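You operate a simulated robot arm through the tools that you are given. There is no shell and no other tool. Be economical: measure what you need, move in short steps, check, and stop when the job is done.

You are at the controls of a simulated two-armed robot. One attempt, no reset.

Task
Pick up the blue cone from the slats of the feed table between the side boards with one hand, pass it to the other hand and put it on the right end of the gear case top.
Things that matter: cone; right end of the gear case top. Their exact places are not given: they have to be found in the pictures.

The check looks at the end state, three seconds after you hand in, the way a careful person would. Anything else that was tipped, shoved, dropped, spilled or broken makes it a failure.

Robot
Two 7-joint arms with two-finger parallel grippers on one trunk, on a base that drives. Base frame: it is fixed to the floor where the robot stands at the start and does not move with it; the origin is under the middle of the robot, x ahead of it, y to its left, z up; the surface under the hand at the start is at about z = 50. Units: cm, degrees, N and s.
The left shoulder is at the start at [20.2, 17.1, 105.4], the right one opposite. With the tool pointing down near the work surface each hand reaches from about 10 to 92 cm from the robot's upright axis, wherever it stands, measured 20 degrees to its own side. Places, roughly: right end of the gear case top (38x24 cm) [66, 166, 80]. Payload 4.4 kg a hand.
Tool frame (each hand has its own): the origin (TCP) lies between the finger pads and is the grasp point; the fingertips stand 2.3 cm ahead of it; z points along the fingers, y is the line along which they close. Largest opening 9.4 cm; finger width 3.8, thickness 1; the body of the gripper, 5.4 by 9.6 cm, starts 3.9 cm behind the TCP.
Orientation is that of the tool frame in the base frame, as [roll, pitch, yaw] about the fixed x, y, z axes, in that order (R = Rz(yaw) Ry(pitch) Rx(roll)). With the fingers straight down and closing along the base's y, the tool's x points along the base's -x, its y along +y and its z along -z.

Tools
- The arms move only by the tool send_rows. It takes "left_steps", "right_steps" or both (then of equal length, played together; a hand with none holds still); each is a list of rows, each a list of 3 entries, a list of its own where there are three numbers: the shift along the tool's x, y, z in m, then the turn, a rotation vector about the tool's x, y, z in degrees, then the gripper command, from -1 (shut) to 1 (fully open), values between in proportion. In form: [[[x, y, z], [rx, ry, rz], gripper], ...]. A call has 1 to 10 rows; each row shifts and turns the commanded pose from where the row before left it, along the tool's axes as they then stand. Rows are played at 5 a second. More than 5 cm and 8.6 degrees between two rows, or a gripper value outside its range, and nothing of the call is played. Where a pose cannot be reached the arm comes as near as it can. A force on the tool above 40 N (or 10 N above the force at the start of the call, whichever is more), or a blocked arm, ends the call early, and 0.2 s more pass. Each finger travels about 7.2 cm/s and halts on what it meets, pressing with about 40 N; the grip force reading is that of the motor and also rises with nothing between the fingers. The clock runs only during rows and for 0.2 s after the last one: add rows that do not move to give the fingers time. It gives the time, the measured TCP pose, the force on the tool (base axes), the opening and the grip force at its end, in the units of the frame above (readings bear some noise), with the torque about the TCP (base axes, N m) and any sound that the robot's microphone picked up, and new pictures: "views" is both (left out), scene, wrist or none (wrist: the cameras of the hands that moved).
- Cameras (640 x 400 px; columns grow to the right, rows downward): "scene" is now at [33.28, -0.22, 113.74]; the picture's right is [-0.08, -1.00, 0.00], its down [-0.83, 0.07, -0.56] and it looks along [0.55, -0.04, -0.83] (base axes); focal length 292 px, centre (320, 200). "left" rides on the left gripper at [8.6, -1.6, -7.4] in its tool frame; the picture's right is [0.18, 0.98, 0.00], its down [-0.58, 0.11, -0.81] and it looks along [-0.79, 0.15, 0.59] (tool axes); focal length 243 px, centre (320, 200). "right" rides on the right gripper at [8.6, 1.6, -7.5] in its tool frame; the picture's right is [-0.18, 0.98, 0.00], its down [-0.58, -0.11, -0.81] and it looks along [-0.79, -0.15, 0.59] (tool axes); focal length 243 px, centre (320, 200).
- raise_lower(by): slides the trunk up (or, below 0, down) by that many cm; the arms and the scene camera ride with it, the base frame stays. It gives what a move gives, with no picture.
- drive_base(legs): drives the robot by 1 to 6 legs, each [ahead, left, turn to the left] in cm, cm and degrees, along the robot's own axes; the way and the turn of a leg run together, so that a leg with both is an arc; at most 150 cm and 180 degrees a leg. The arms and the cameras ride along, it lands a little off, and it stops where it bumps. It gives what a move gives, and a new picture of the scene camera.
- aim_head(pan, tilt): turns the head with the scene camera to pan (to the left, within 80 degrees either way) and tilt (down, from -29 to 69), counted from straight ahead of the robot. It gives what a move gives, and a new picture of the scene camera.
- locate(camera, pixels): for up to 12 pixels [column, row] of the newest picture of that camera ("zoom" is the newest enlarged one), the place [x, y, z] in the base frame of the surface seen there, good to about 0.2 cm, but the place of the scene camera against the robot may be out by one fixed shift of up to 2.5 cm in any direction. No time passes.
- zoom(camera, box): a new picture of the part [left, top, right, bottom] of that camera's present view, enlarged. No time passes.
- finish_job(): hands the job in; it is judged then, once.

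Keep the steps short. Do not move on a guess: measure, check each grasp and each placing, and mend mistakes. In all there are 80 turns and 260 pictures (those below and enlarged ones count). Leave the grippers open and the arms clear of the work at the hand-in unless told otherwise, and finish with a single line.

The tools are called after ">>>" by a JSON object that holds its "api" and its "payload". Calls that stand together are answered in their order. send_rows: Moves the arms, as the interface text tells. Its arguments: {"type":"object","properties":{"left_steps":{"type":"array","items":{"type":"array"}},"right_steps":{"type":"array","items":{"type":"array"}},"views":{"type":"string","enum":["both","scene","wrist","none"]}},"required":[]} The other tools are called the same way: raise_lower (by) slides the trunk up or down; drive_base (legs) drives the base; aim_head (pan, tilt) turns the head that bears the scene camera; locate (camera, pixels) gives the place of the surface under pixels of a picture; zoom (camera, box) takes an enlarged picture of a part of a camera's view; finish_job () hands the job in.

At the start:

```text
clock: 0.0
left_ee_pos: [62.03, 23.25, 79.7]
left_ee_rot: [-180.0, 0.1, 180.0]
left_contact_force: [0.3, -0.3, 0.7]
left_moment: [0.04, 0.01, -0.01]
left_width: 9.4
left_gripper_force: 0.1
right_ee_pos: [58.77, -27.32, 77.11]
right_ee_rot: [180.0, 0.0, -180.0]
right_contact_force: [-0.2, 0.8, 0.2]
right_moment: [0.01, 0.01, -0.01]
right_width: 9.41
right_gripper_force: 0.0
trunk travel left (down, up): [-7.5, 31.3]
robot x, y, heading: [0.16, 0.15, -0.2]
head pan, tilt: [-4.6, 56.2]
```

scene: 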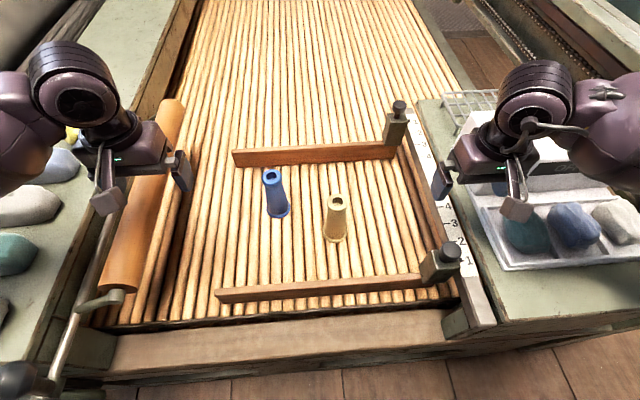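
right: 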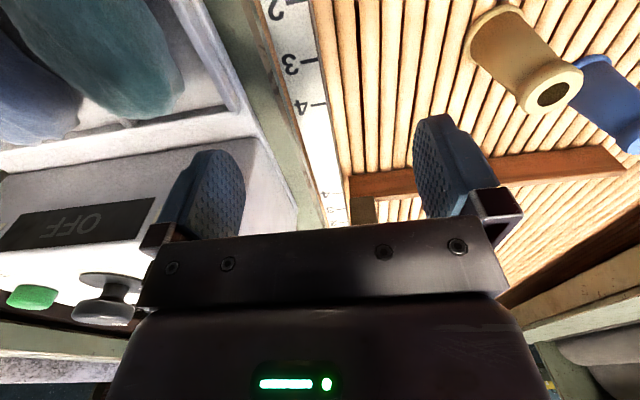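
left: 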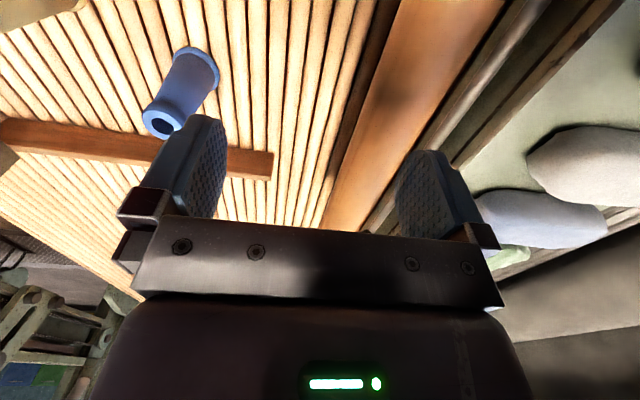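

I see the blue cone at about (273,193) in the scene view, between two side boards, with a yellow cone next to it. I will enlarge that area and measure.

>>> {"api": "zoom", "payload": {"camera": "scene", "box": [200, 120, 440, 310]}}

>>> {"api": "locate", "payload": {"camera": "scene", "pixels": [[271, 173], [266, 176], [278, 175], [277, 195], [277, 216], [335, 203], [335, 238], [320, 150], [320, 288], [300, 240], [245, 200], [160, 160]]}}

>>> {"api": "locate", "payload": {"camera": "left", "pixels": [[161, 124], [150, 122], [180, 95], [195, 60], [215, 70], [240, 60], [100, 140]]}}

```text
2.11 times, centred on (320, 215) of scene
```

zoom: 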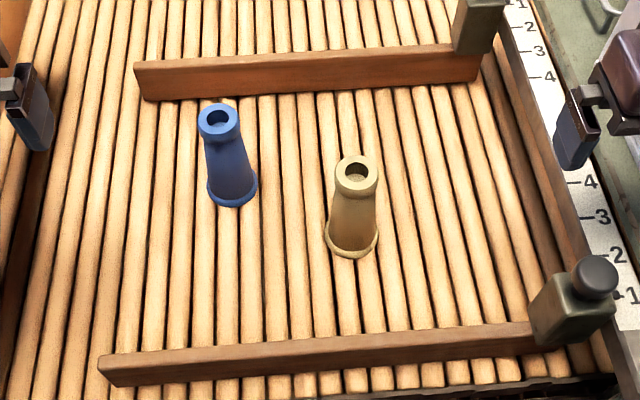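

```text
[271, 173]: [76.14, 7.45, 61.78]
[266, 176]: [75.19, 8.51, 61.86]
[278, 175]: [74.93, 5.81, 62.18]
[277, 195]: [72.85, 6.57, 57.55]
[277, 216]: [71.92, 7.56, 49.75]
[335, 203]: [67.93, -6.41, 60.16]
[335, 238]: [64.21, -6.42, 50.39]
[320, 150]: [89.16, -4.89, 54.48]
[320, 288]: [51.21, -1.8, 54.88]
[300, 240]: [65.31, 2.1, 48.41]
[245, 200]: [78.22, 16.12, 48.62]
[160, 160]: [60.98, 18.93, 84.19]
```

```text
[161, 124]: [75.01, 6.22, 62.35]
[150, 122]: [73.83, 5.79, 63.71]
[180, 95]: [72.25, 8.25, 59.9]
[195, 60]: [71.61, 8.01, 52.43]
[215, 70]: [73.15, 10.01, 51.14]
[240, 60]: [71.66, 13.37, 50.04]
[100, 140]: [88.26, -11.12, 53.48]
```

The blue cone stands near (75, 7) with its top at z≈62. Next I look at the gear case to the left.

>>> {"api": "aim_head", "payload": {"pan": 65, "tilt": 20}}

```text
clock: 1.4
left_ee_pos: [61.94, 23.23, 79.64]
left_ee_rot: [180.0, 0.0, 179.9]
left_contact_force: [0.2, -0.4, 0.0]
left_moment: [0.01, -0.02, -0.02]
left_width: 9.4
left_gripper_force: 0.1
right_ee_pos: [58.72, -27.23, 77.06]
right_ee_rot: [180.0, 0.1, 180.0]
right_contact_force: [0.1, -0.2, 0.8]
right_moment: [0.02, 0.01, -0.01]
right_width: 9.42
right_gripper_force: 0.1
trunk travel left (down, up): [-7.5, 31.3]
robot x, y, heading: [0.15, -0.25, -0.2]
head pan, tilt: [65.0, 20.0]
```

scene: 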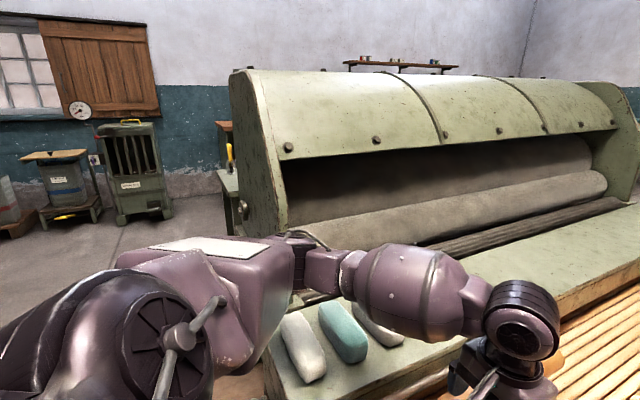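

The gear case isn't clear yet; the box at (228,180) left of the machine may be it. I enlarge and measure.

>>> {"api": "zoom", "payload": {"camera": "scene", "box": [170, 100, 330, 250]}}

>>> {"api": "locate", "payload": {"camera": "scene", "pixels": [[228, 182], [228, 195], [225, 130], [240, 200], [250, 100], [290, 210], [60, 155], [130, 160], [180, 240], [310, 255], [300, 340], [500, 260]]}}

```text
2.67 times, centred on (250, 175) of scene
```

zoom: 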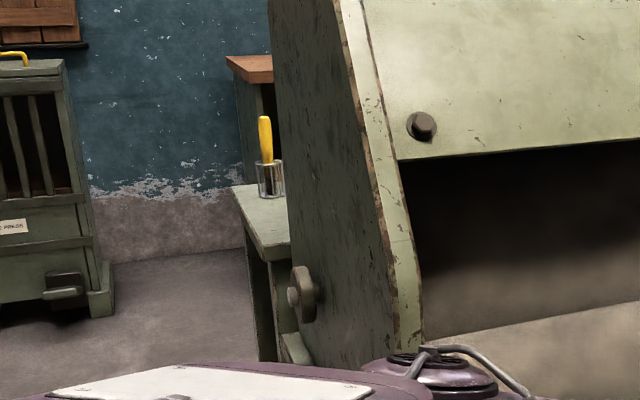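

```text
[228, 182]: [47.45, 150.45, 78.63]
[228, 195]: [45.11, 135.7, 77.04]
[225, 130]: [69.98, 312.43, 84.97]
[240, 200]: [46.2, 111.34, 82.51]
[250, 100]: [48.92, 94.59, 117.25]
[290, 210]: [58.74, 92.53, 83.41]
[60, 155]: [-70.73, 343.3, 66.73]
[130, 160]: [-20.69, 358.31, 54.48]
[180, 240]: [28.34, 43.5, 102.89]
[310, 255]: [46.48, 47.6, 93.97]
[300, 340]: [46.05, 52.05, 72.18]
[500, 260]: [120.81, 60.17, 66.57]
```

The gear case end seems to be at about x 47+, y 135+, z≈78, behind the machine's end panel, with a jar with a yellow handle near. First the cone: I measure it precisely with the left wrist camera.

>>> {"api": "zoom", "payload": {"camera": "left", "box": [120, 20, 280, 140]}}

>>> {"api": "aim_head", "payload": {"pan": -4.6, "tilt": 50}}

```text
3.33 times, centred on (200, 80) of left
```

zoom: 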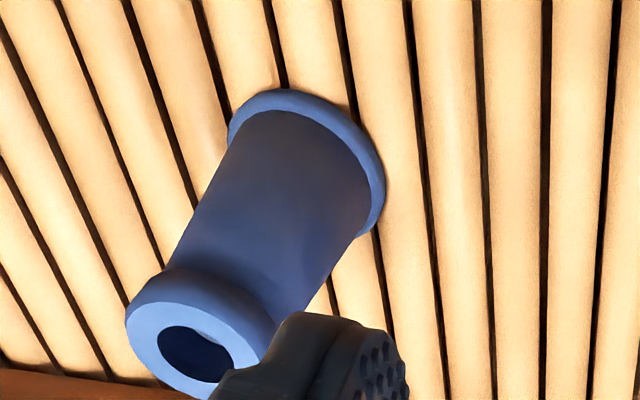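

```text
clock: 2.8
left_ee_pos: [62.03, 23.32, 79.52]
left_ee_rot: [-180.0, 0.0, -180.0]
left_contact_force: [0.1, 0.5, -0.3]
left_moment: [-0.05, -0.02, 0.0]
left_width: 9.4
left_gripper_force: 0.0
right_ee_pos: [58.73, -27.38, 77.03]
right_ee_rot: [-180.0, 0.0, 180.0]
right_contact_force: [-0.8, -0.5, -0.3]
right_moment: [0.04, 0.01, -0.04]
right_width: 9.4
right_gripper_force: 0.1
trunk travel left (down, up): [-7.5, 31.3]
robot x, y, heading: [-0.28, 0.14, -0.1]
head pan, tilt: [-4.6, 50.0]
```

scene: 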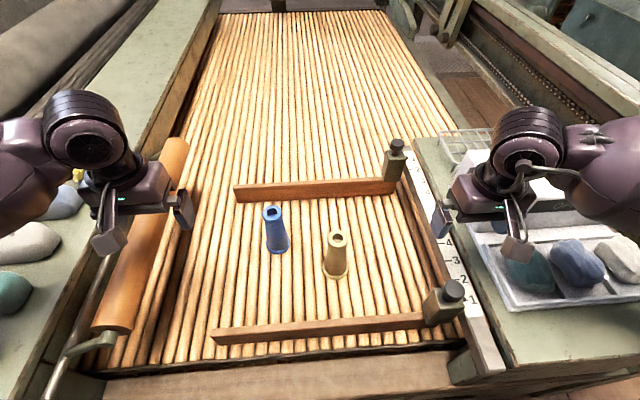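

The left view shows the cone's open top clearly. I measure the rim points there (zoomed picture).

>>> {"api": "locate", "payload": {"camera": "zoom", "pixels": [[145, 345], [160, 312], [200, 305], [240, 340], [200, 385], [180, 270], [270, 200], [230, 130], [375, 220], [310, 110], [420, 330], [430, 150]]}}

>>> {"api": "locate", "payload": {"camera": "scene", "pixels": [[266, 210], [279, 210], [272, 207], [271, 218], [278, 252], [269, 250], [289, 248]]}}

```text
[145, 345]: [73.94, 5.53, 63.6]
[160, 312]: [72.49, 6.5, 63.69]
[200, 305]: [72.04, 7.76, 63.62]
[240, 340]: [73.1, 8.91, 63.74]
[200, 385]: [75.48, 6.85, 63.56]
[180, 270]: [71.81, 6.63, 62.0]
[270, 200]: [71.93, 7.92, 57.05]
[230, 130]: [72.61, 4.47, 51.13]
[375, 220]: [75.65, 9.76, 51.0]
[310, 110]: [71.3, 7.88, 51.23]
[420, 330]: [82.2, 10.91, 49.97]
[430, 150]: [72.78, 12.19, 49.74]
```

```text
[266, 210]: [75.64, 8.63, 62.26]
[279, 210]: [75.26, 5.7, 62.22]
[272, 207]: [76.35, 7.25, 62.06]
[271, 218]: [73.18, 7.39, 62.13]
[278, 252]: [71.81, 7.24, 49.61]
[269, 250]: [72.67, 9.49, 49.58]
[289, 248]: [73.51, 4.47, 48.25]
```

The rim is centred at (73.8, 7.3), top z 63.6, on slats at z 50; the scene camera reads about +1.0 in x and −1.45 in z off. The left hand goes above the cone and starts to turn so that it will close along base x.

>>> {"api": "send_rows", "payload": {"left_steps": [[[-0.0236, -0.0319, 0], [0, 0, 0], 1], [[-0.0236, -0.0319, 0], [0, 0, 0], 1], [[-0.0236, -0.0319, 0], [0, 0, 0], 1], [[-0.0236, -0.0319, 0], [0, 0, 0], 1], [[-0.0236, -0.0319, 0], [0, 0, 0], 1], [[0, 0, 0], [0, 0, 8.5], 1], [[0, 0, 0], [0, 0, 8.5], 1], [[0, 0, 0], [0, 0, 8.5], 1], [[0, 0, 0], [0, 0, 8.5], 1], [[0, 0, 0], [0, 0, 8.5], 1]], "views": "none"}}

>>> {"api": "send_rows", "payload": {"left_steps": [[[0, 0, 0], [0, 0, 8.5], 1], [[0, 0, 0], [0, 0, 8.5], 1], [[0, 0, 0], [0, 0, 8.5], 1], [[0, 0, 0], [0, 0, 8.5], 1], [[0, 0, 0], [0, 0, 8.5], 1], [[0, 0, 0], [0, 0, 0], 1], [[0, 0, 0], [0, 0, 0], 1]]}}

```text
clock: 5.0
left_ee_pos: [73.79, 7.36, 79.55]
left_ee_rot: [-179.9, 0.0, 137.4]
left_contact_force: [0.4, -0.1, -0.5]
left_moment: [0.02, 0.01, 0.01]
left_width: 9.39
left_gripper_force: 0.0
right_ee_pos: [58.57, -27.31, 76.97]
right_ee_rot: [-180.0, -0.1, -180.0]
right_contact_force: [-0.6, 1.3, -0.4]
right_moment: [0.03, 0.0, -0.03]
right_width: 9.39
right_gripper_force: 0.1
trunk travel left (down, up): [-7.5, 31.3]
robot x, y, heading: [-0.04, -0.07, -0.1]
head pan, tilt: [-4.6, 50.0]
```

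```text
clock: 6.6
left_ee_pos: [73.71, 7.25, 79.69]
left_ee_rot: [179.9, 0.0, 94.9]
left_contact_force: [0.3, 0.1, -0.1]
left_moment: [-0.01, -0.01, 0.01]
left_width: 9.38
left_gripper_force: 0.0
right_ee_pos: [58.62, -27.38, 77.05]
right_ee_rot: [179.9, 0.0, -180.0]
right_contact_force: [-0.5, -0.8, -0.5]
right_moment: [0.0, -0.03, 0.01]
right_width: 9.41
right_gripper_force: 0.0
trunk travel left (down, up): [-7.5, 31.3]
robot x, y, heading: [0.13, -0.24, 0.0]
head pan, tilt: [-4.6, 50.0]
```

scene: 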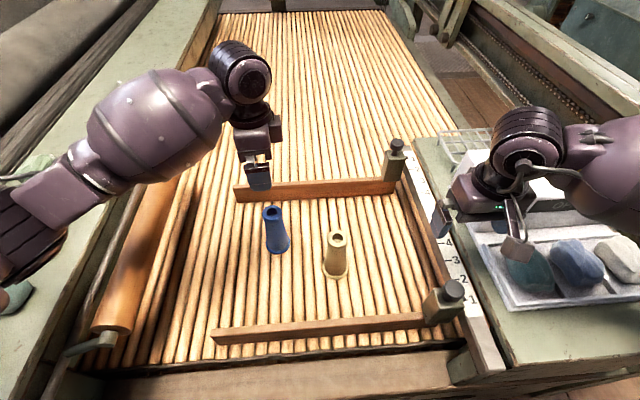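
left: 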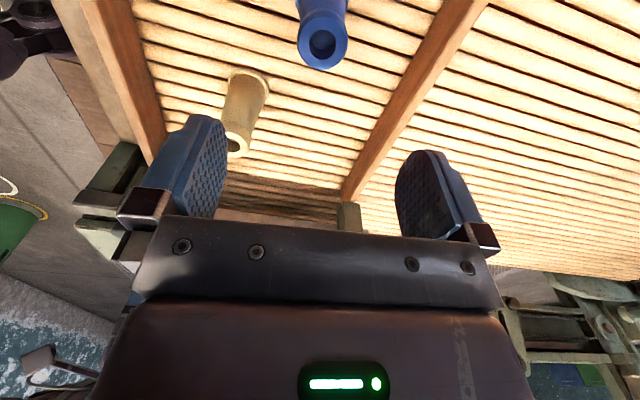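

The cone's top appears at (322,45), between the fingers. I re-check its place from here.

>>> {"api": "locate", "payload": {"camera": "left", "pixels": [[302, 40], [322, 28], [343, 45], [322, 64], [309, 57], [338, 58]]}}

```text
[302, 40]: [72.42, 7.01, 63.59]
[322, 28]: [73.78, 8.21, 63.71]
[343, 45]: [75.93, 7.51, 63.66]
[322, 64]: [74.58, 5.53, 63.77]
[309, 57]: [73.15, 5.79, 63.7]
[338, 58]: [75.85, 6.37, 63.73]
```

Cone centre is about (74.0, 7.2). I shift 0.3 cm and go down to z≈60.7, with the hand open.

>>> {"api": "send_rows", "payload": {"left_steps": [[[0, 0.003, 0.024], [0, 0, 0], 1], [[0, 0, 0.024], [0, 0, 0], 1], [[0, 0, 0.024], [0, 0, 0], 1], [[0, 0, 0.024], [0, 0, 0], 1], [[0, 0, 0.024], [0, 0, 0], 1], [[0, 0, 0.024], [0, 0, 0], 1], [[0, 0, 0.023], [0, 0, 0], 1], [[0, 0, 0.022], [0, 0, 0], 1], [[0, 0, 0], [0, 0, 0], 1]]}}

```text
clock: 8.6
left_ee_pos: [74.17, 7.46, 60.78]
left_ee_rot: [-180.0, 0.0, 95.0]
left_contact_force: [-0.6, 0.3, -0.6]
left_moment: [0.01, 0.0, 0.03]
left_width: 9.42
left_gripper_force: 0.1
right_ee_pos: [58.74, -27.36, 77.13]
right_ee_rot: [180.0, 0.0, 179.9]
right_contact_force: [0.6, 0.1, 0.2]
right_moment: [-0.02, 0.04, -0.02]
right_width: 9.42
right_gripper_force: 0.2
trunk travel left (down, up): [-7.5, 31.3]
robot x, y, heading: [0.08, -0.03, -0.2]
head pan, tilt: [-4.6, 50.0]
```

scene: 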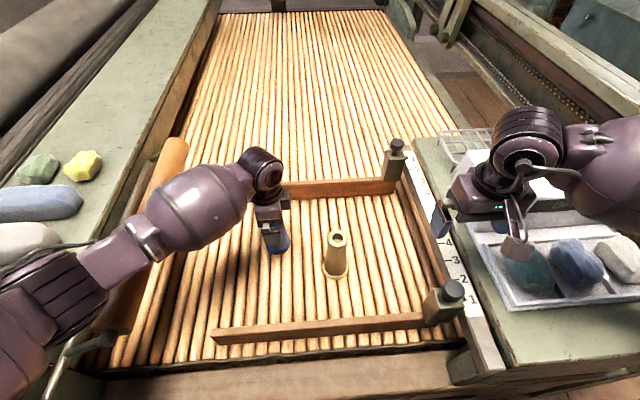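
left: 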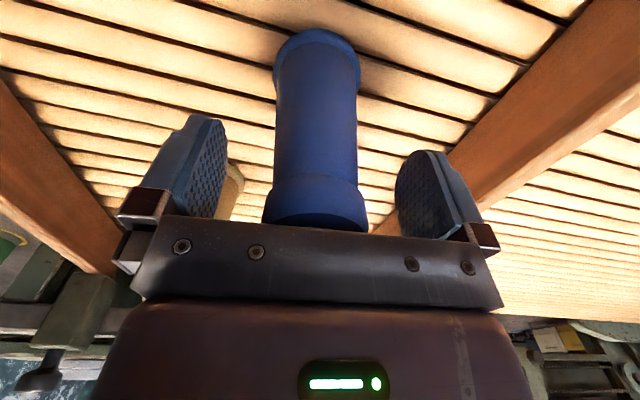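

The cone is centred between the fingers. I close.

>>> {"api": "send_rows", "payload": {"left_steps": [[[0, 0, 0], [0, 0, 0], -1], [[0, 0, 0], [0, 0, 0], -1], [[0, 0, 0], [0, 0, 0], -1], [[0, 0, 0], [0, 0, 0], -1], [[0, 0, 0], [0, 0, 0], -1], [[0, 0, 0], [0, 0, 0], -1]]}}

```text
clock: 10.0
left_ee_pos: [74.15, 7.47, 60.73]
left_ee_rot: [-180.0, 0.0, 95.0]
left_contact_force: [0.2, -1.2, 0.5]
left_moment: [-0.03, 0.01, 0.0]
left_width: 4.31
left_gripper_force: 40.2
right_ee_pos: [58.75, -27.3, 76.93]
right_ee_rot: [-180.0, 0.0, 180.0]
right_contact_force: [0.4, 0.8, -0.4]
right_moment: [0.02, 0.04, 0.0]
right_width: 9.42
right_gripper_force: 0.1
trunk travel left (down, up): [-7.5, 31.3]
robot x, y, heading: [0.01, -0.08, -0.0]
head pan, tilt: [-4.6, 50.0]
```

scene: 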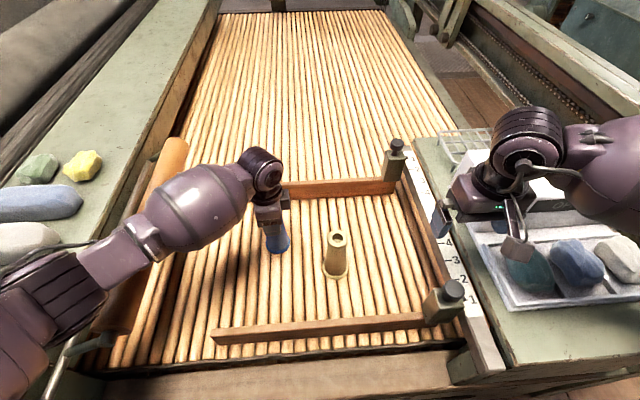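
left: 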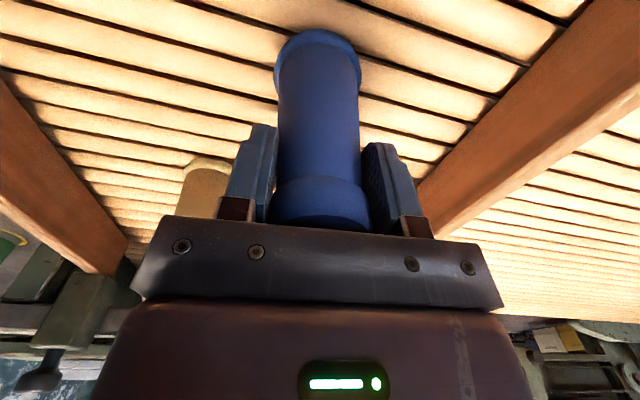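

Held at 4.3 cm width, 40 N. I lift straight up 28 cm.

>>> {"api": "send_rows", "payload": {"left_steps": [[[0, 0, -0.01], [0, 0, 0], -1], [[0, 0, -0.03], [0, 0, 0], -1], [[0, 0, -0.03], [0, 0, 0], -1], [[0, 0, -0.03], [0, 0, 0], -1], [[0, 0, -0.03], [0, 0, 0], -1], [[0, 0, -0.03], [0, 0, 0], -1], [[0, 0, -0.03], [0, 0, 0], -1], [[0, 0, -0.03], [0, 0, 0], -1], [[0, 0, -0.03], [0, 0, 0], -1], [[0, 0, -0.03], [0, 0, 0], -1]]}}

```text
clock: 12.2
left_ee_pos: [73.92, 7.49, 89.0]
left_ee_rot: [179.9, -0.1, 95.0]
left_contact_force: [-0.3, 0.3, -0.4]
left_moment: [0.02, -0.03, -0.02]
left_width: 4.3
left_gripper_force: 40.2
right_ee_pos: [58.72, -27.37, 77.11]
right_ee_rot: [-179.9, 0.1, 179.9]
right_contact_force: [-0.4, 1.0, 0.2]
right_moment: [0.02, 0.0, 0.02]
right_width: 9.4
right_gripper_force: 0.0
trunk travel left (down, up): [-7.5, 31.3]
robot x, y, heading: [-0.13, -0.27, 0.3]
head pan, tilt: [-4.6, 50.0]
```

scene: 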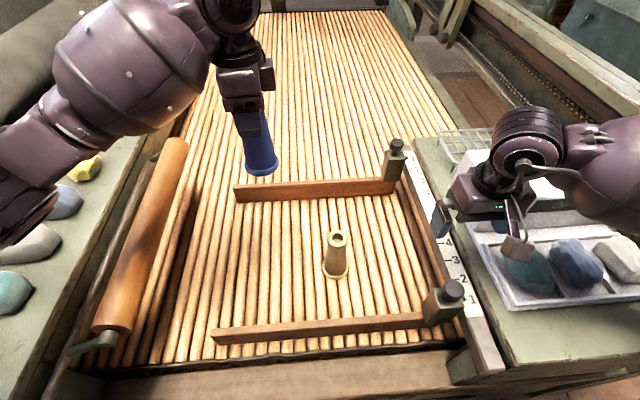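
left: 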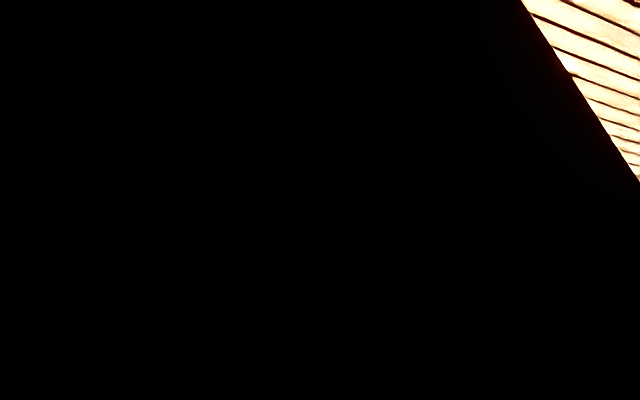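

The cone is held and hangs clear. The right hand now turns at its place (first about its own z), while I move the left hand nearer to the robot.

>>> {"api": "send_rows", "payload": {"left_steps": [[[-0.004, -0.012, 0], [0, 0, 0], -1], [[-0.004, -0.012, 0], [0, 0, 0], -1], [[-0.004, -0.012, 0], [0, 0, 0], -1], [[-0.004, -0.012, 0], [0, 0, 0], -1], [[-0.004, -0.012, 0], [0, 0, 0], -1], [[-0.004, -0.012, 0], [0, 0, 0], -1], [[-0.004, -0.012, 0], [0, 0, 0], -1], [[-0.004, -0.012, 0], [0, 0, 0], -1], [[-0.004, -0.012, 0], [0, 0, 0], -1], [[-0.004, -0.012, 0], [0, 0, 0], -1]], "right_steps": [[[0, 0, -0.01], [0, 0, 8.5], 1], [[0, 0, -0.01], [0, 0, 8.5], 1], [[0, 0, -0.01], [0, 0, 8.5], 1], [[0, 0, -0.01], [0, 0, 8.5], 1], [[0, 0, -0.01], [0, 0, 8.5], 1], [[0, 0, -0.01], [0, 0, 8.5], 1], [[0, 0, -0.01], [0, 0, 8.5], 1], [[0, 0, 0], [0, 0, 8.5], 1], [[0, 0, 0], [0, 0, 8.5], 1], [[0, 0, 0], [0, 0, 8.5], 1]], "views": "scene"}}

```text
clock: 14.4
left_ee_pos: [62.33, 2.31, 88.73]
left_ee_rot: [-179.9, -0.1, 94.9]
left_contact_force: [0.2, 0.2, -0.3]
left_moment: [-0.01, 0.03, -0.02]
left_width: 4.31
left_gripper_force: 40.3
right_ee_pos: [58.72, -27.42, 83.86]
right_ee_rot: [179.9, 0.0, 94.9]
right_contact_force: [-0.6, -0.9, 0.8]
right_moment: [0.03, 0.0, 0.0]
right_width: 9.4
right_gripper_force: 0.0
trunk travel left (down, up): [-7.5, 31.3]
robot x, y, heading: [0.17, 0.0, 0.0]
head pan, tilt: [-4.6, 50.0]
```

scene: 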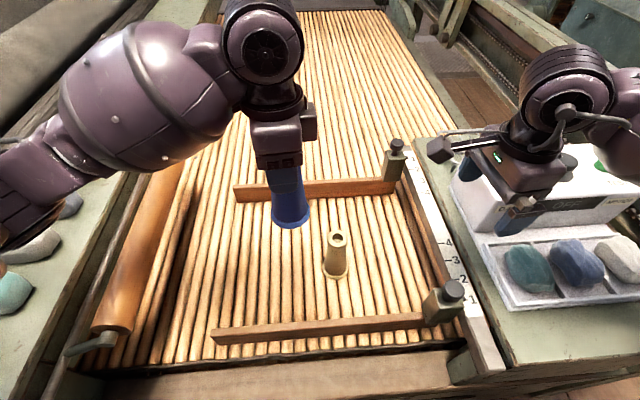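

Both hands went as planned. Now I tilt the right fingers from down to pointing at the robot's left.

>>> {"api": "send_rows", "payload": {"right_steps": [[[0, 0, 0], [0, 8.5, 0], 1], [[0, 0, 0], [0, 8.5, 0], 1], [[0, 0, 0], [0, 8.5, 0], 1], [[0, 0, 0], [0, 8.5, 0], 1], [[0, 0, 0], [0, 8.5, 0], 1], [[0, 0, 0], [0, 8.5, 0], 1], [[0, 0, 0], [0, 8.5, 0], 1], [[0, 0, 0], [0, 8.5, 0], 1], [[0, 0, 0], [0, 8.5, 0], 1], [[0, 0, 0], [0, 8.5, 0], 1]]}}

```text
clock: 16.6
left_ee_pos: [62.37, 2.36, 88.79]
left_ee_rot: [-180.0, -0.1, 94.9]
left_contact_force: [-0.2, 0.0, 0.0]
left_moment: [0.02, 0.0, 0.0]
left_width: 4.31
left_gripper_force: 40.2
right_ee_pos: [58.78, -27.35, 84.14]
right_ee_rot: [179.8, -85.1, 95.1]
right_contact_force: [-0.3, 0.2, -0.1]
right_moment: [0.01, -0.02, 0.05]
right_width: 9.39
right_gripper_force: 0.0
trunk travel left (down, up): [-7.5, 31.3]
robot x, y, heading: [-0.11, 0.05, -0.0]
head pan, tilt: [-4.6, 50.0]
```

scene: 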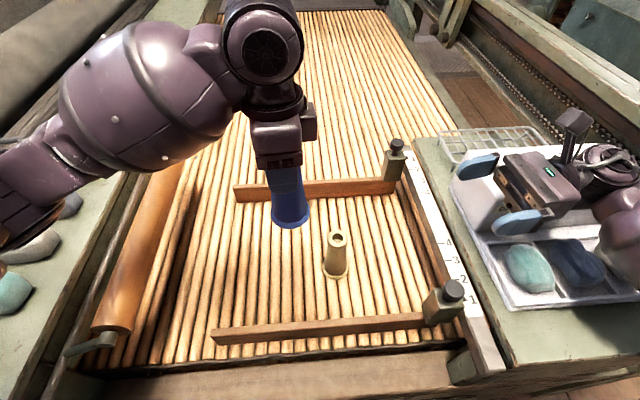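
right: 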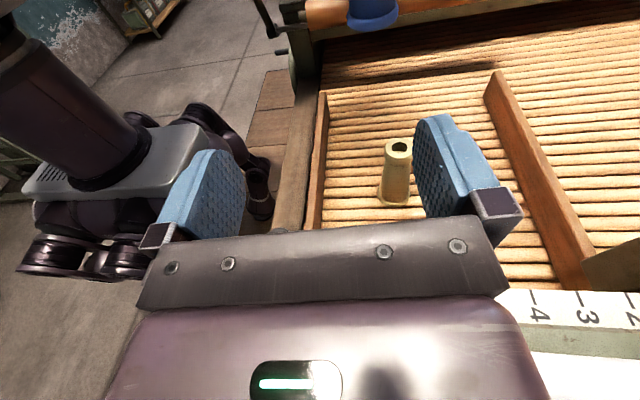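

The right hand is horizontal with its camera up. I level it out, line it up (x 62.35, z 83) and go half of the way to the cone.

>>> {"api": "send_rows", "payload": {"right_steps": [[[0, 0, 0], [-5, 5, 0], 1], [[-0.011, 0.036, 0], [0, 0, 0], 1], [[0, 0, 0.03], [0, 0, 0], 1], [[0, 0, 0.03], [0, 0, 0], 1], [[0, 0, 0.03], [0, 0, 0], 1], [[0, 0, 0.03], [0, 0, 0], 1], [[0, 0, 0.03], [0, 0, 0], 1], [[0, 0, 0], [0, 0, 0], 1]]}}

```text
clock: 18.4
left_ee_pos: [62.32, 2.29, 88.71]
left_ee_rot: [179.9, 0.0, 95.1]
left_contact_force: [0.5, 0.7, -0.3]
left_moment: [-0.01, -0.01, 0.0]
left_width: 4.31
left_gripper_force: 39.3
right_ee_pos: [62.11, -12.34, 83.04]
right_ee_rot: [91.4, -89.8, 178.6]
right_contact_force: [-0.3, 0.0, -0.5]
right_moment: [0.02, 0.0, -0.03]
right_width: 9.38
right_gripper_force: 0.1
trunk travel left (down, up): [-7.5, 31.3]
robot x, y, heading: [-0.34, -0.01, -0.1]
head pan, tilt: [-4.6, 50.0]
```

scene: 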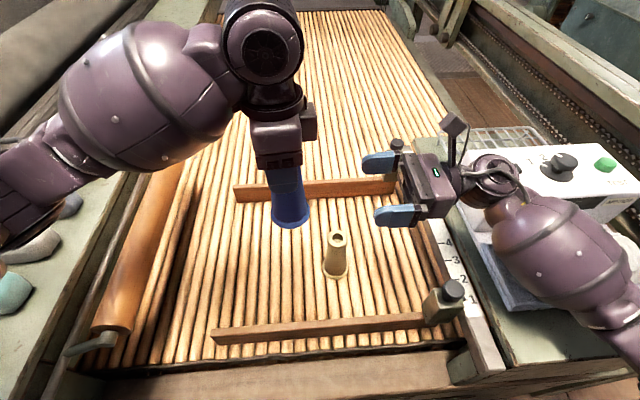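
right: 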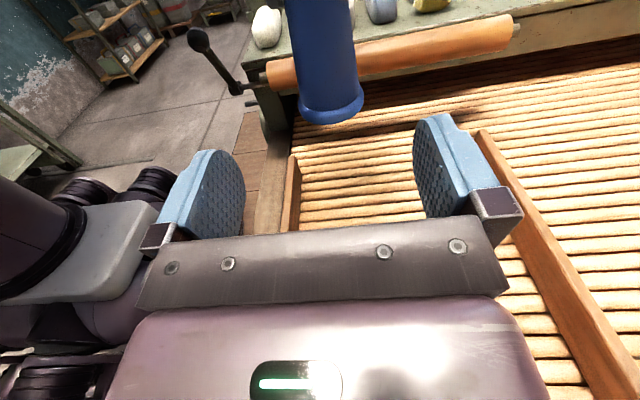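

The camera of the right hand sits on a small stalk. I check the clearance under the left hand and the cone's place.

>>> {"api": "locate", "payload": {"camera": "right", "pixels": [[330, 115], [300, 105], [362, 100], [325, 60], [295, 20], [354, 20]]}}

>>> {"api": "locate", "payload": {"camera": "scene", "pixels": [[310, 108], [308, 135], [290, 225], [290, 165], [455, 120], [465, 125], [443, 125]]}}

>>> {"api": "zoom", "payload": {"camera": "scene", "box": [220, 60, 540, 260]}}

```text
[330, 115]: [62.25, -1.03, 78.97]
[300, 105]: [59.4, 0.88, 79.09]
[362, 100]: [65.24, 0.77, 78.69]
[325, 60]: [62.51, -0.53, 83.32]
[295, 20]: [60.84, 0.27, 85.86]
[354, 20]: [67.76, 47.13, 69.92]
```

```text
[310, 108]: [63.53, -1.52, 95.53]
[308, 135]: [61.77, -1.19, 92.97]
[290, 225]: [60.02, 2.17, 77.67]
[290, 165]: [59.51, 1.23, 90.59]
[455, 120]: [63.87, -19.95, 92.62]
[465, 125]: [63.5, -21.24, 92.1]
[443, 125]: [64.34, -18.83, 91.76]
```

```text
2.00 times, centred on (380, 160) of scene
```

zoom: 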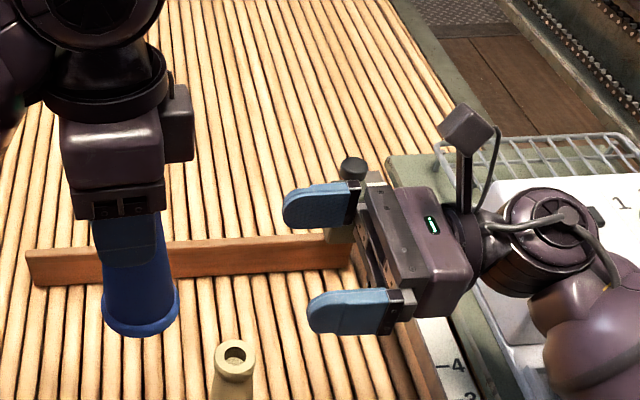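

The clearances are fine: the left hand's box ends at y≈-2, the stalk will stop at y≈-4.5. I go the remaining 14.5 cm.

>>> {"api": "send_rows", "payload": {"right_steps": [[[0, 0.002, 0.025], [0, 0, 0], 1], [[0, 0, 0.025], [0, 0, 0], 1], [[0, 0, 0.025], [0, 0, 0], 1], [[0, 0, 0.025], [0, 0, 0], 1], [[0, 0, 0.025], [0, 0, 0], 1], [[0, 0, 0.02], [0, 0, 0], 1], [[0, 0, 0], [0, 0, 0], 1]]}}

```text
clock: 20.0
left_ee_pos: [62.32, 2.2, 88.82]
left_ee_rot: [180.0, 0.0, 95.0]
left_contact_force: [0.1, 0.4, 0.1]
left_moment: [0.0, -0.03, 0.03]
left_width: 4.3
left_gripper_force: 40.6
right_ee_pos: [62.49, 1.89, 83.1]
right_ee_rot: [84.2, -89.9, -174.4]
right_contact_force: [-0.1, 1.1, 0.0]
right_moment: [-0.02, -0.04, -0.03]
right_width: 9.39
right_gripper_force: 0.1
trunk travel left (down, up): [-7.5, 31.3]
robot x, y, heading: [0.43, 0.27, -0.0]
head pan, tilt: [-4.6, 50.0]
```

scene: 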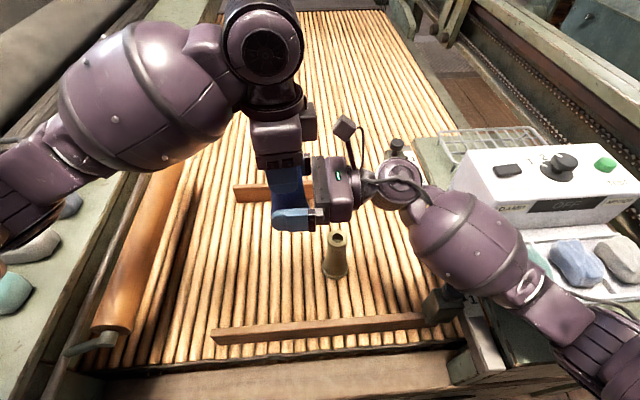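
right: 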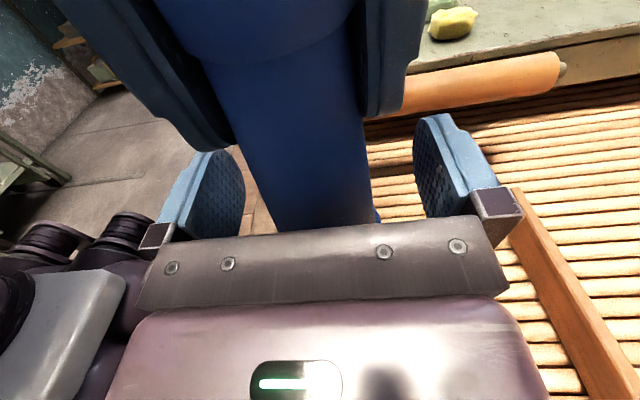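

The cone stands between the right fingers, below the left ones. I close the right hand.

>>> {"api": "send_rows", "payload": {"right_steps": [[[0, 0, 0], [0, 0, 0], -1], [[0, 0, 0], [0, 0, 0], -1], [[0, 0, 0], [0, 0, 0], -1], [[0, 0, 0], [0, 0, 0], -1], [[0, 0, 0], [0, 0, 0], -1], [[0, 0, 0], [0, 0, 0], -1]]}}

```text
clock: 21.4
left_ee_pos: [62.38, 2.28, 88.71]
left_ee_rot: [180.0, 0.0, 95.1]
left_contact_force: [19.2, -0.5, -1.9]
left_moment: [-0.04, -0.96, 0.07]
left_width: 4.3
left_gripper_force: 40.6
right_ee_pos: [62.5, 1.93, 83.08]
right_ee_rot: [85.4, -89.8, -175.2]
right_contact_force: [-20.3, 0.5, 0.4]
right_moment: [-0.04, -0.17, -0.03]
right_width: 5.05
right_gripper_force: 40.6
trunk travel left (down, up): [-7.5, 31.3]
robot x, y, heading: [-0.28, 0.38, 0.4]
head pan, tilt: [-4.6, 50.0]
```

scene: 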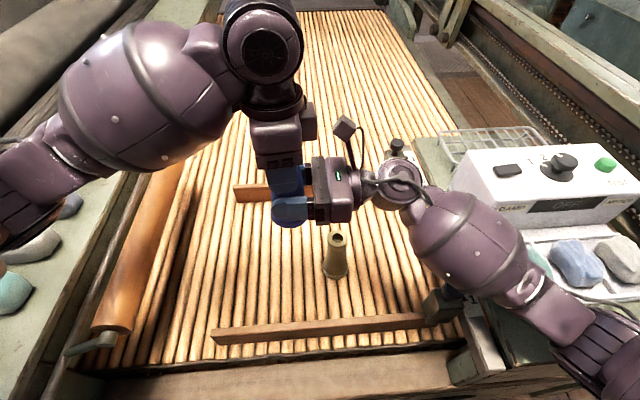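
right: 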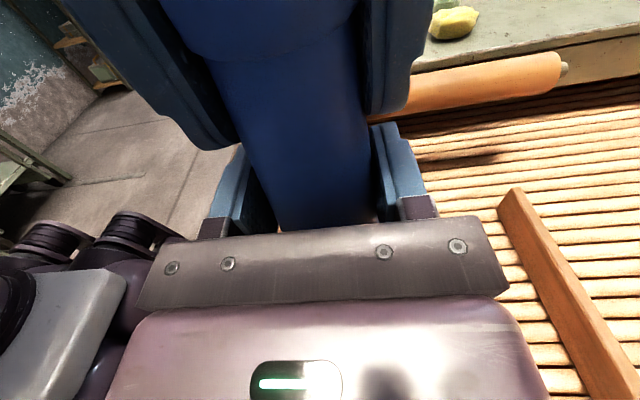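

Right grips at 5.05 cm; the two hands press 20 N against each other along x. I ease the right hand 0.25 cm to −x.

>>> {"api": "send_rows", "payload": {"right_steps": [[[0, -0.0025, 0], [0, 0, 0], -1], [[0, 0, 0], [0, 0, 0], -1]], "views": "none"}}

```text
clock: 22.0
left_ee_pos: [62.29, 2.34, 88.7]
left_ee_rot: [-179.9, -0.1, 95.0]
left_contact_force: [5.2, 4.6, 2.5]
left_moment: [0.21, -0.39, 0.05]
left_width: 4.3
left_gripper_force: 40.4
right_ee_pos: [62.32, 1.85, 82.99]
right_ee_rot: [107.6, -89.7, 162.3]
right_contact_force: [-5.0, -4.0, -3.1]
right_moment: [0.05, 0.07, -0.03]
right_width: 5.01
right_gripper_force: 39.7
trunk travel left (down, up): [-7.5, 31.3]
robot x, y, heading: [0.25, -0.35, -0.1]
head pan, tilt: [-4.6, 50.0]
```

The forces fell to about 5 N. I open the left hand, without moving it.

>>> {"api": "send_rows", "payload": {"left_steps": [[[0, 0, 0], [0, 0, 0], -0.4], [[0, 0, 0], [0, 0, 0], 0], [[0, 0, 0], [0, 0, 0], 0.5], [[0, 0, 0], [0, 0, 0], 1], [[0, 0, 0], [0, 0, 0], 1], [[0, 0, 0], [0, 0, 0], 1]], "right_steps": [[[0, 0, 0], [0, 0, 0], -1], [[0, 0, 0], [0, 0, 0], -1], [[0, 0, 0], [0, 0, 0], -1], [[0, 0, 0], [0, 0, 0], -1], [[0, 0, 0], [0, 0, 0], -1], [[0, 0, 0], [0, 0, 0], -1]]}}

```text
clock: 23.4
left_ee_pos: [62.44, 2.25, 88.7]
left_ee_rot: [180.0, 0.0, 94.9]
left_contact_force: [-0.4, 1.0, 0.3]
left_moment: [0.0, 0.02, 0.03]
left_width: 9.41
left_gripper_force: 0.1
right_ee_pos: [62.19, 1.93, 83.06]
right_ee_rot: [87.3, -89.8, -177.3]
right_contact_force: [-0.9, 0.4, 0.0]
right_moment: [-0.03, 0.03, -0.01]
right_width: 5.01
right_gripper_force: 40.0
trunk travel left (down, up): [-7.5, 31.3]
robot x, y, heading: [-0.4, 0.03, -0.2]
head pan, tilt: [-4.6, 50.0]
```

scene: 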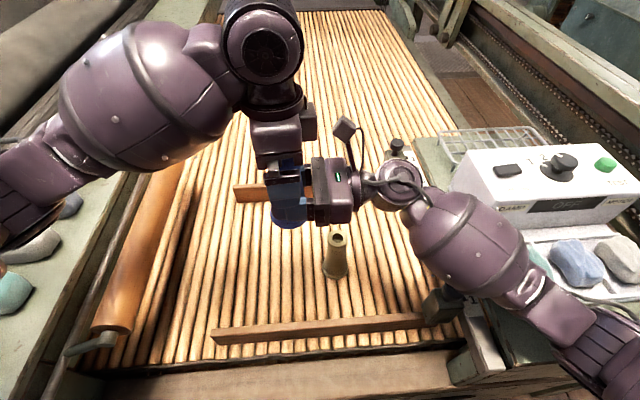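
right: 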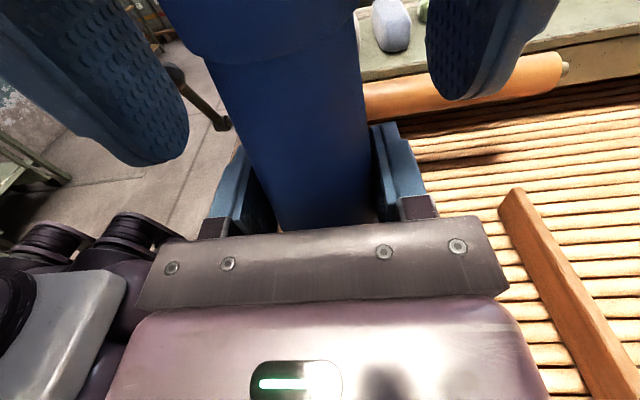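
left: 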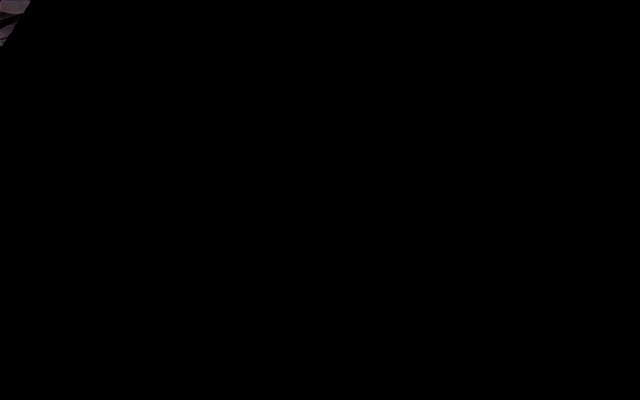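

The right hand holds the cone alone. The left hand goes straight up, then to its own side.

>>> {"api": "send_rows", "payload": {"left_steps": [[[0, 0, -0.03], [0, 0, 0], 1], [[0, 0, -0.03], [0, 0, 0], 1], [[0, 0, -0.03], [0, 0, 0], 1], [[0, 0, -0.02], [0, 0, 0], 1], [[0.04, 0, 0], [0, 0, 0], 1], [[0.04, 0, 0], [0, 0, 0], 1], [[0.04, 0, 0], [0, 0, 0], 1], [[0.04, 0, 0], [0, 0, 0], 1], [[0.04, 0, 0], [0, 0, 0], 1], [[0.02, 0, 0], [0, 0, 0], 1]], "views": "scene"}}

```text
clock: 25.6
left_ee_pos: [60.08, 24.14, 99.68]
left_ee_rot: [180.0, 0.0, 94.9]
left_contact_force: [-0.4, 0.0, 0.6]
left_moment: [0.03, 0.02, 0.02]
left_width: 9.41
left_gripper_force: 0.1
right_ee_pos: [62.1, 2.03, 83.11]
right_ee_rot: [89.1, -89.8, -179.3]
right_contact_force: [-0.2, 0.6, -0.1]
right_moment: [-0.01, -0.02, -0.04]
right_width: 5.04
right_gripper_force: 40.4
trunk travel left (down, up): [-7.5, 31.3]
robot x, y, heading: [0.19, -0.08, 0.0]
head pan, tilt: [-4.6, 50.0]
```

scene: 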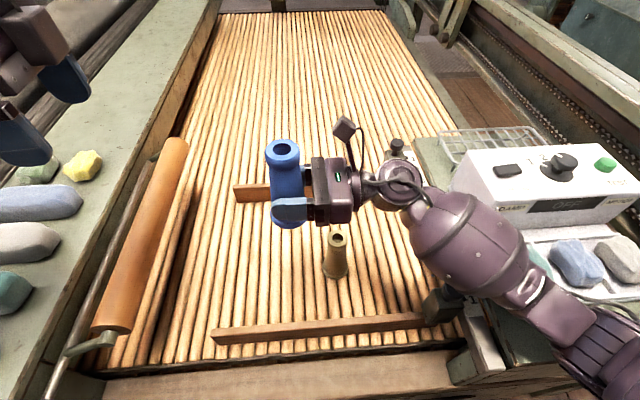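

The cone is firmly in the right hand, upright. I raise the right hand and draw both hands in before driving.

>>> {"api": "send_rows", "payload": {"left_steps": [[[0, -0.015, 0], [0, 0, 0], 1], [[0, -0.015, 0], [0, 0, 0], 1], [[0, -0.015, 0], [0, 0, 0], 1], [[0, -0.015, 0], [0, 0, 0], 1], [[0, -0.015, 0], [0, 0, 0], 1], [[0, -0.015, 0], [0, 0, 0], 1], [[0, -0.01, 0], [0, 0, 0], 1], [[0, 0, 0], [0, 0, 0], 1]], "right_steps": [[[0.02, -0.01, -0.01], [0, 0, 0], -1], [[0.02, -0.01, -0.01], [0, 0, 0], -1], [[0.02, -0.01, -0.01], [0, 0, 0], -1], [[0.02, -0.01, -0.01], [0, 0, 0], -1], [[0.02, -0.01, -0.01], [0, 0, 0], -1], [[0.01, -0.01, -0.01], [0, 0, 0], -1], [[0.01, -0.01, 0], [0, 0, 0], -1], [[0, 0, 0], [0, 0, 0], -1]], "views": "none"}}

>>> {"api": "aim_head", "payload": {"pan": 80, "tilt": 30}}

```text
clock: 27.4
left_ee_pos: [50.63, 23.42, 99.79]
left_ee_rot: [180.0, 0.0, 95.0]
left_contact_force: [0.4, 0.1, 0.0]
left_moment: [-0.04, 0.01, 0.0]
left_width: 9.43
left_gripper_force: 0.1
right_ee_pos: [55.25, -3.76, 94.79]
right_ee_rot: [81.4, -89.9, -171.5]
right_contact_force: [-0.1, 0.3, -0.9]
right_moment: [-0.02, 0.02, -0.03]
right_width: 5.01
right_gripper_force: 39.6
trunk travel left (down, up): [-7.5, 31.3]
robot x, y, heading: [-0.29, -0.05, 0.2]
head pan, tilt: [-4.6, 50.0]
```

```text
clock: 29.0
left_ee_pos: [50.58, 23.46, 99.8]
left_ee_rot: [180.0, 0.1, 95.0]
left_contact_force: [0.4, -1.0, 0.0]
left_moment: [-0.01, 0.01, 0.03]
left_width: 9.41
left_gripper_force: 0.1
right_ee_pos: [55.23, -3.74, 94.94]
right_ee_rot: [86.7, -89.9, -176.9]
right_contact_force: [-0.2, 0.3, -0.1]
right_moment: [-0.01, 0.02, 0.04]
right_width: 5.05
right_gripper_force: 40.0
trunk travel left (down, up): [-7.5, 31.3]
robot x, y, heading: [0.16, -0.21, 0.0]
head pan, tilt: [80.0, 30.0]
```

scene: 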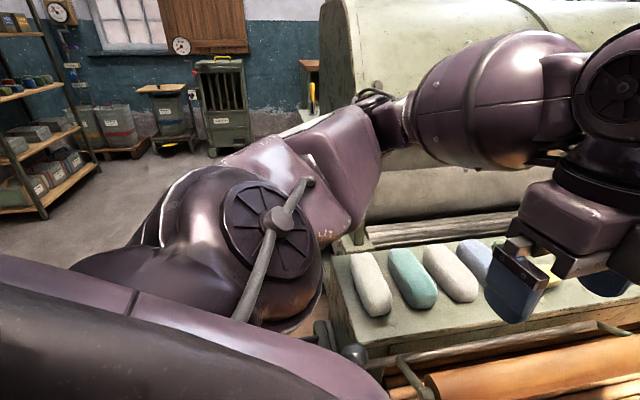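

The way to the left seems a clear floor with shelves further behind. I measure those and the floor.

>>> {"api": "locate", "payload": {"camera": "scene", "pixels": [[95, 165], [45, 210], [130, 180], [110, 230], [215, 150], [165, 140], [30, 240], [330, 20], [313, 100], [308, 68], [335, 110], [45, 265]]}}

```text
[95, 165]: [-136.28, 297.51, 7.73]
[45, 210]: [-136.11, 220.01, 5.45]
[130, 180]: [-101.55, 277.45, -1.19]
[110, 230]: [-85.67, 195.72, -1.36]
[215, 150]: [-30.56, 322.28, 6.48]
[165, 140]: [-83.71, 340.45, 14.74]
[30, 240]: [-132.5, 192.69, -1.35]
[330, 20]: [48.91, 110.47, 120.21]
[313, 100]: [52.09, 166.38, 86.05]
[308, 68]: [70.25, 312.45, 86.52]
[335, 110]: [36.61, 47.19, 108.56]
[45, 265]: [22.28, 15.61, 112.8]
```

Only free floor up to x≈−130. I back away 55 cm, then drive 100 cm left.

>>> {"api": "drive_base", "payload": {"legs": [[-55, 0, 0], [0, 100, 0]]}}

```text
clock: 40.6
left_ee_pos: [-3.37, 120.39, 99.82]
left_ee_rot: [180.0, 0.0, 94.4]
left_contact_force: [0.0, 0.5, 0.5]
left_moment: [-0.03, 0.03, 0.0]
left_width: 9.42
left_gripper_force: 0.0
right_ee_pos: [0.94, 92.97, 94.88]
right_ee_rot: [88.0, -89.8, -178.4]
right_contact_force: [0.4, -0.7, -1.1]
right_moment: [-0.01, 0.02, 0.02]
right_width: 4.97
right_gripper_force: 39.6
trunk travel left (down, up): [-7.5, 31.3]
robot x, y, heading: [-54.24, 97.36, -0.5]
head pan, tilt: [80.0, 30.0]
```

scene: 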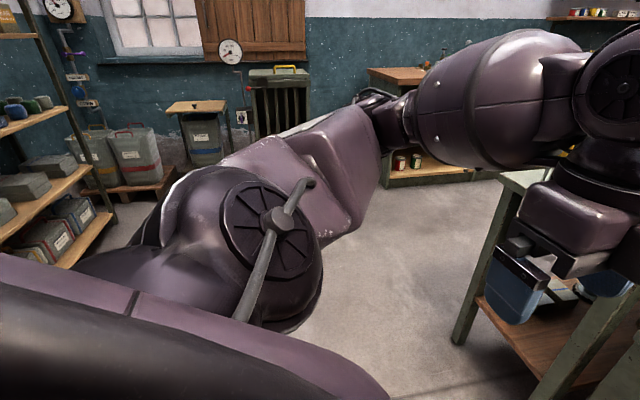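

I look towards the gear case.

>>> {"api": "aim_head", "payload": {"pan": 30, "tilt": 25}}

```text
clock: 41.8
left_ee_pos: [-3.38, 120.32, 99.88]
left_ee_rot: [179.9, 0.1, 94.5]
left_contact_force: [-0.5, -0.4, 1.0]
left_moment: [-0.02, 0.02, 0.03]
left_width: 9.38
left_gripper_force: 0.0
right_ee_pos: [0.84, 92.95, 94.88]
right_ee_rot: [85.9, -89.8, -176.3]
right_contact_force: [0.0, 0.1, 0.3]
right_moment: [-0.02, 0.02, 0.01]
right_width: 4.96
right_gripper_force: 39.4
trunk travel left (down, up): [-7.5, 31.3]
robot x, y, heading: [-54.18, 97.07, -0.5]
head pan, tilt: [30.0, 25.0]
```

scene: 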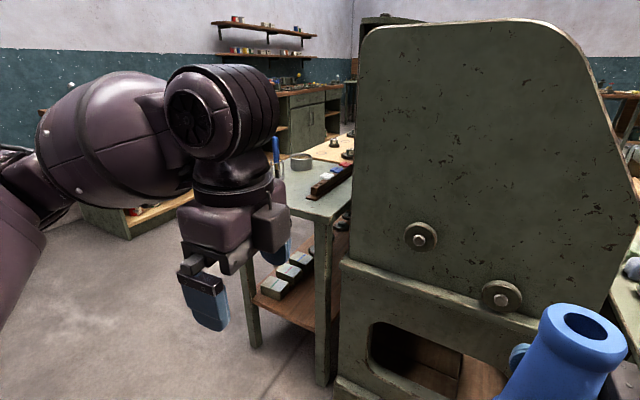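

Behind the machine's end stands a table-like piece with things on it. I enlarge and measure.

>>> {"api": "zoom", "payload": {"camera": "scene", "box": [230, 90, 390, 240]}}

>>> {"api": "locate", "payload": {"camera": "scene", "pixels": [[310, 218], [290, 205], [340, 215], [300, 180], [332, 180], [300, 160], [325, 150], [345, 142], [276, 155], [350, 170], [420, 240], [345, 260]]}}

```text
2.67 times, centred on (310, 165) of scene
```

zoom: 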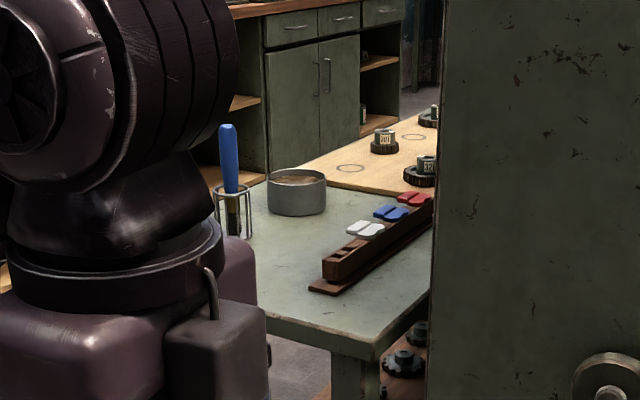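

```text
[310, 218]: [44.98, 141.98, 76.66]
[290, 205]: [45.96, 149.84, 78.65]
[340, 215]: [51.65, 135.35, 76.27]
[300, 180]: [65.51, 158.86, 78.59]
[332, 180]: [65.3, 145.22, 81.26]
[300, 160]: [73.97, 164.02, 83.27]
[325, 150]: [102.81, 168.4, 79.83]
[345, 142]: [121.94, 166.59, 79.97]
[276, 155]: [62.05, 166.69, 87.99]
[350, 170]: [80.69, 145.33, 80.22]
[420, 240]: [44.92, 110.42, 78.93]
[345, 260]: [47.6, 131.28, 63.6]
```

That table (top z≈80, x from 45, y 135–175) bears a jar, a tin, a rack and a board with gears. I drive further left to see it whole.

>>> {"api": "drive_base", "payload": {"legs": [[0, 90, 0]]}}

>>> {"api": "aim_head", "payload": {"pan": -10, "tilt": 25}}

```text
clock: 50.2
left_ee_pos: [-2.69, 211.76, 99.81]
left_ee_rot: [-179.9, 0.0, 94.7]
left_contact_force: [-0.4, -1.1, -0.1]
left_moment: [-0.02, -0.01, -0.04]
left_width: 9.4
left_gripper_force: 0.1
right_ee_pos: [1.69, 184.44, 94.9]
right_ee_rot: [87.1, -89.9, -177.5]
right_contact_force: [-0.2, 0.0, -0.1]
right_moment: [0.01, 0.02, -0.02]
right_width: 5.03
right_gripper_force: 40.3
trunk travel left (down, up): [-7.5, 31.3]
robot x, y, heading: [-53.87, 188.43, -0.3]
head pan, tilt: [30.0, 25.0]
```

scene: 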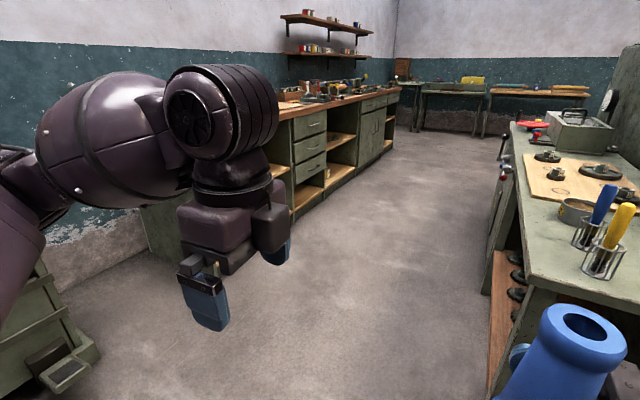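

```text
clock: 51.2
left_ee_pos: [-2.7, 211.77, 99.91]
left_ee_rot: [180.0, -0.1, 94.6]
left_contact_force: [0.8, 0.2, 0.3]
left_moment: [0.04, 0.02, -0.01]
left_width: 9.41
left_gripper_force: 0.1
right_ee_pos: [1.6, 184.45, 94.89]
right_ee_rot: [85.0, -89.8, -175.4]
right_contact_force: [0.2, -0.1, 0.0]
right_moment: [-0.02, -0.01, -0.03]
right_width: 5.05
right_gripper_force: 40.4
trunk travel left (down, up): [-7.5, 31.3]
robot x, y, heading: [-53.48, 188.39, -0.4]
head pan, tilt: [-10.0, 25.0]
```

scene: 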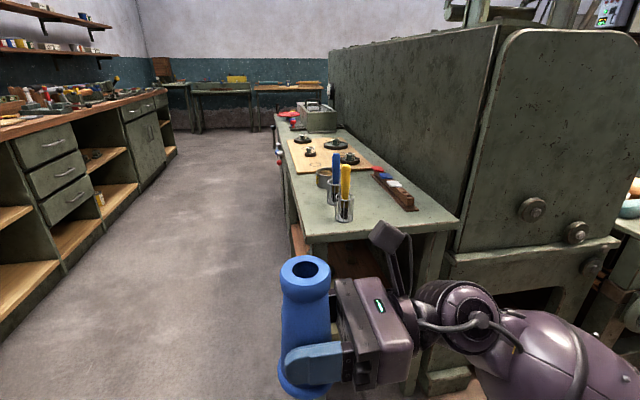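

Here is the long green top behind the machine; its near end (low x) is the right end as seen from the aisle. I enlarge and measure edges and objects.

>>> {"api": "zoom", "payload": {"camera": "scene", "box": [250, 90, 490, 250]}}

>>> {"api": "locate", "payload": {"camera": "scene", "pixels": [[308, 240], [457, 222], [370, 225], [400, 222], [296, 200], [345, 218], [333, 190], [412, 208], [375, 175], [335, 165], [282, 130], [323, 180]]}}

```text
2.50 times, centred on (370, 170) of scene
```

zoom: 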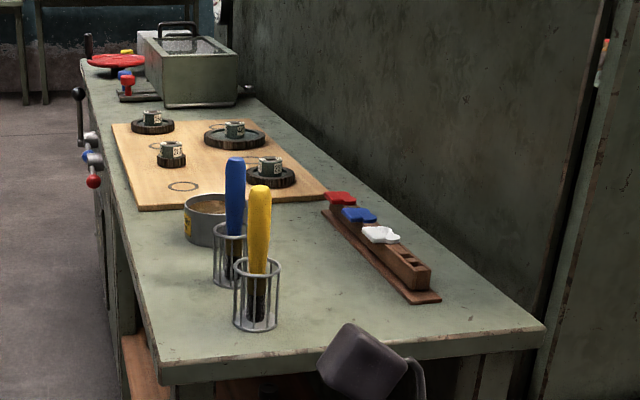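

```text
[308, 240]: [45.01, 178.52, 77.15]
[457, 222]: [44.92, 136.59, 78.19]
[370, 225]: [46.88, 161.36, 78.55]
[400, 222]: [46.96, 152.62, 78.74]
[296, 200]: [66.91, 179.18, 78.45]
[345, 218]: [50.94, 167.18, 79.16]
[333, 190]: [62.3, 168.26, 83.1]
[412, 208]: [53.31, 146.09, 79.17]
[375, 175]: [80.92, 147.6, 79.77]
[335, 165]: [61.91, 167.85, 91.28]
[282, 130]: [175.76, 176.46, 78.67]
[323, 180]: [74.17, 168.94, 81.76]
```

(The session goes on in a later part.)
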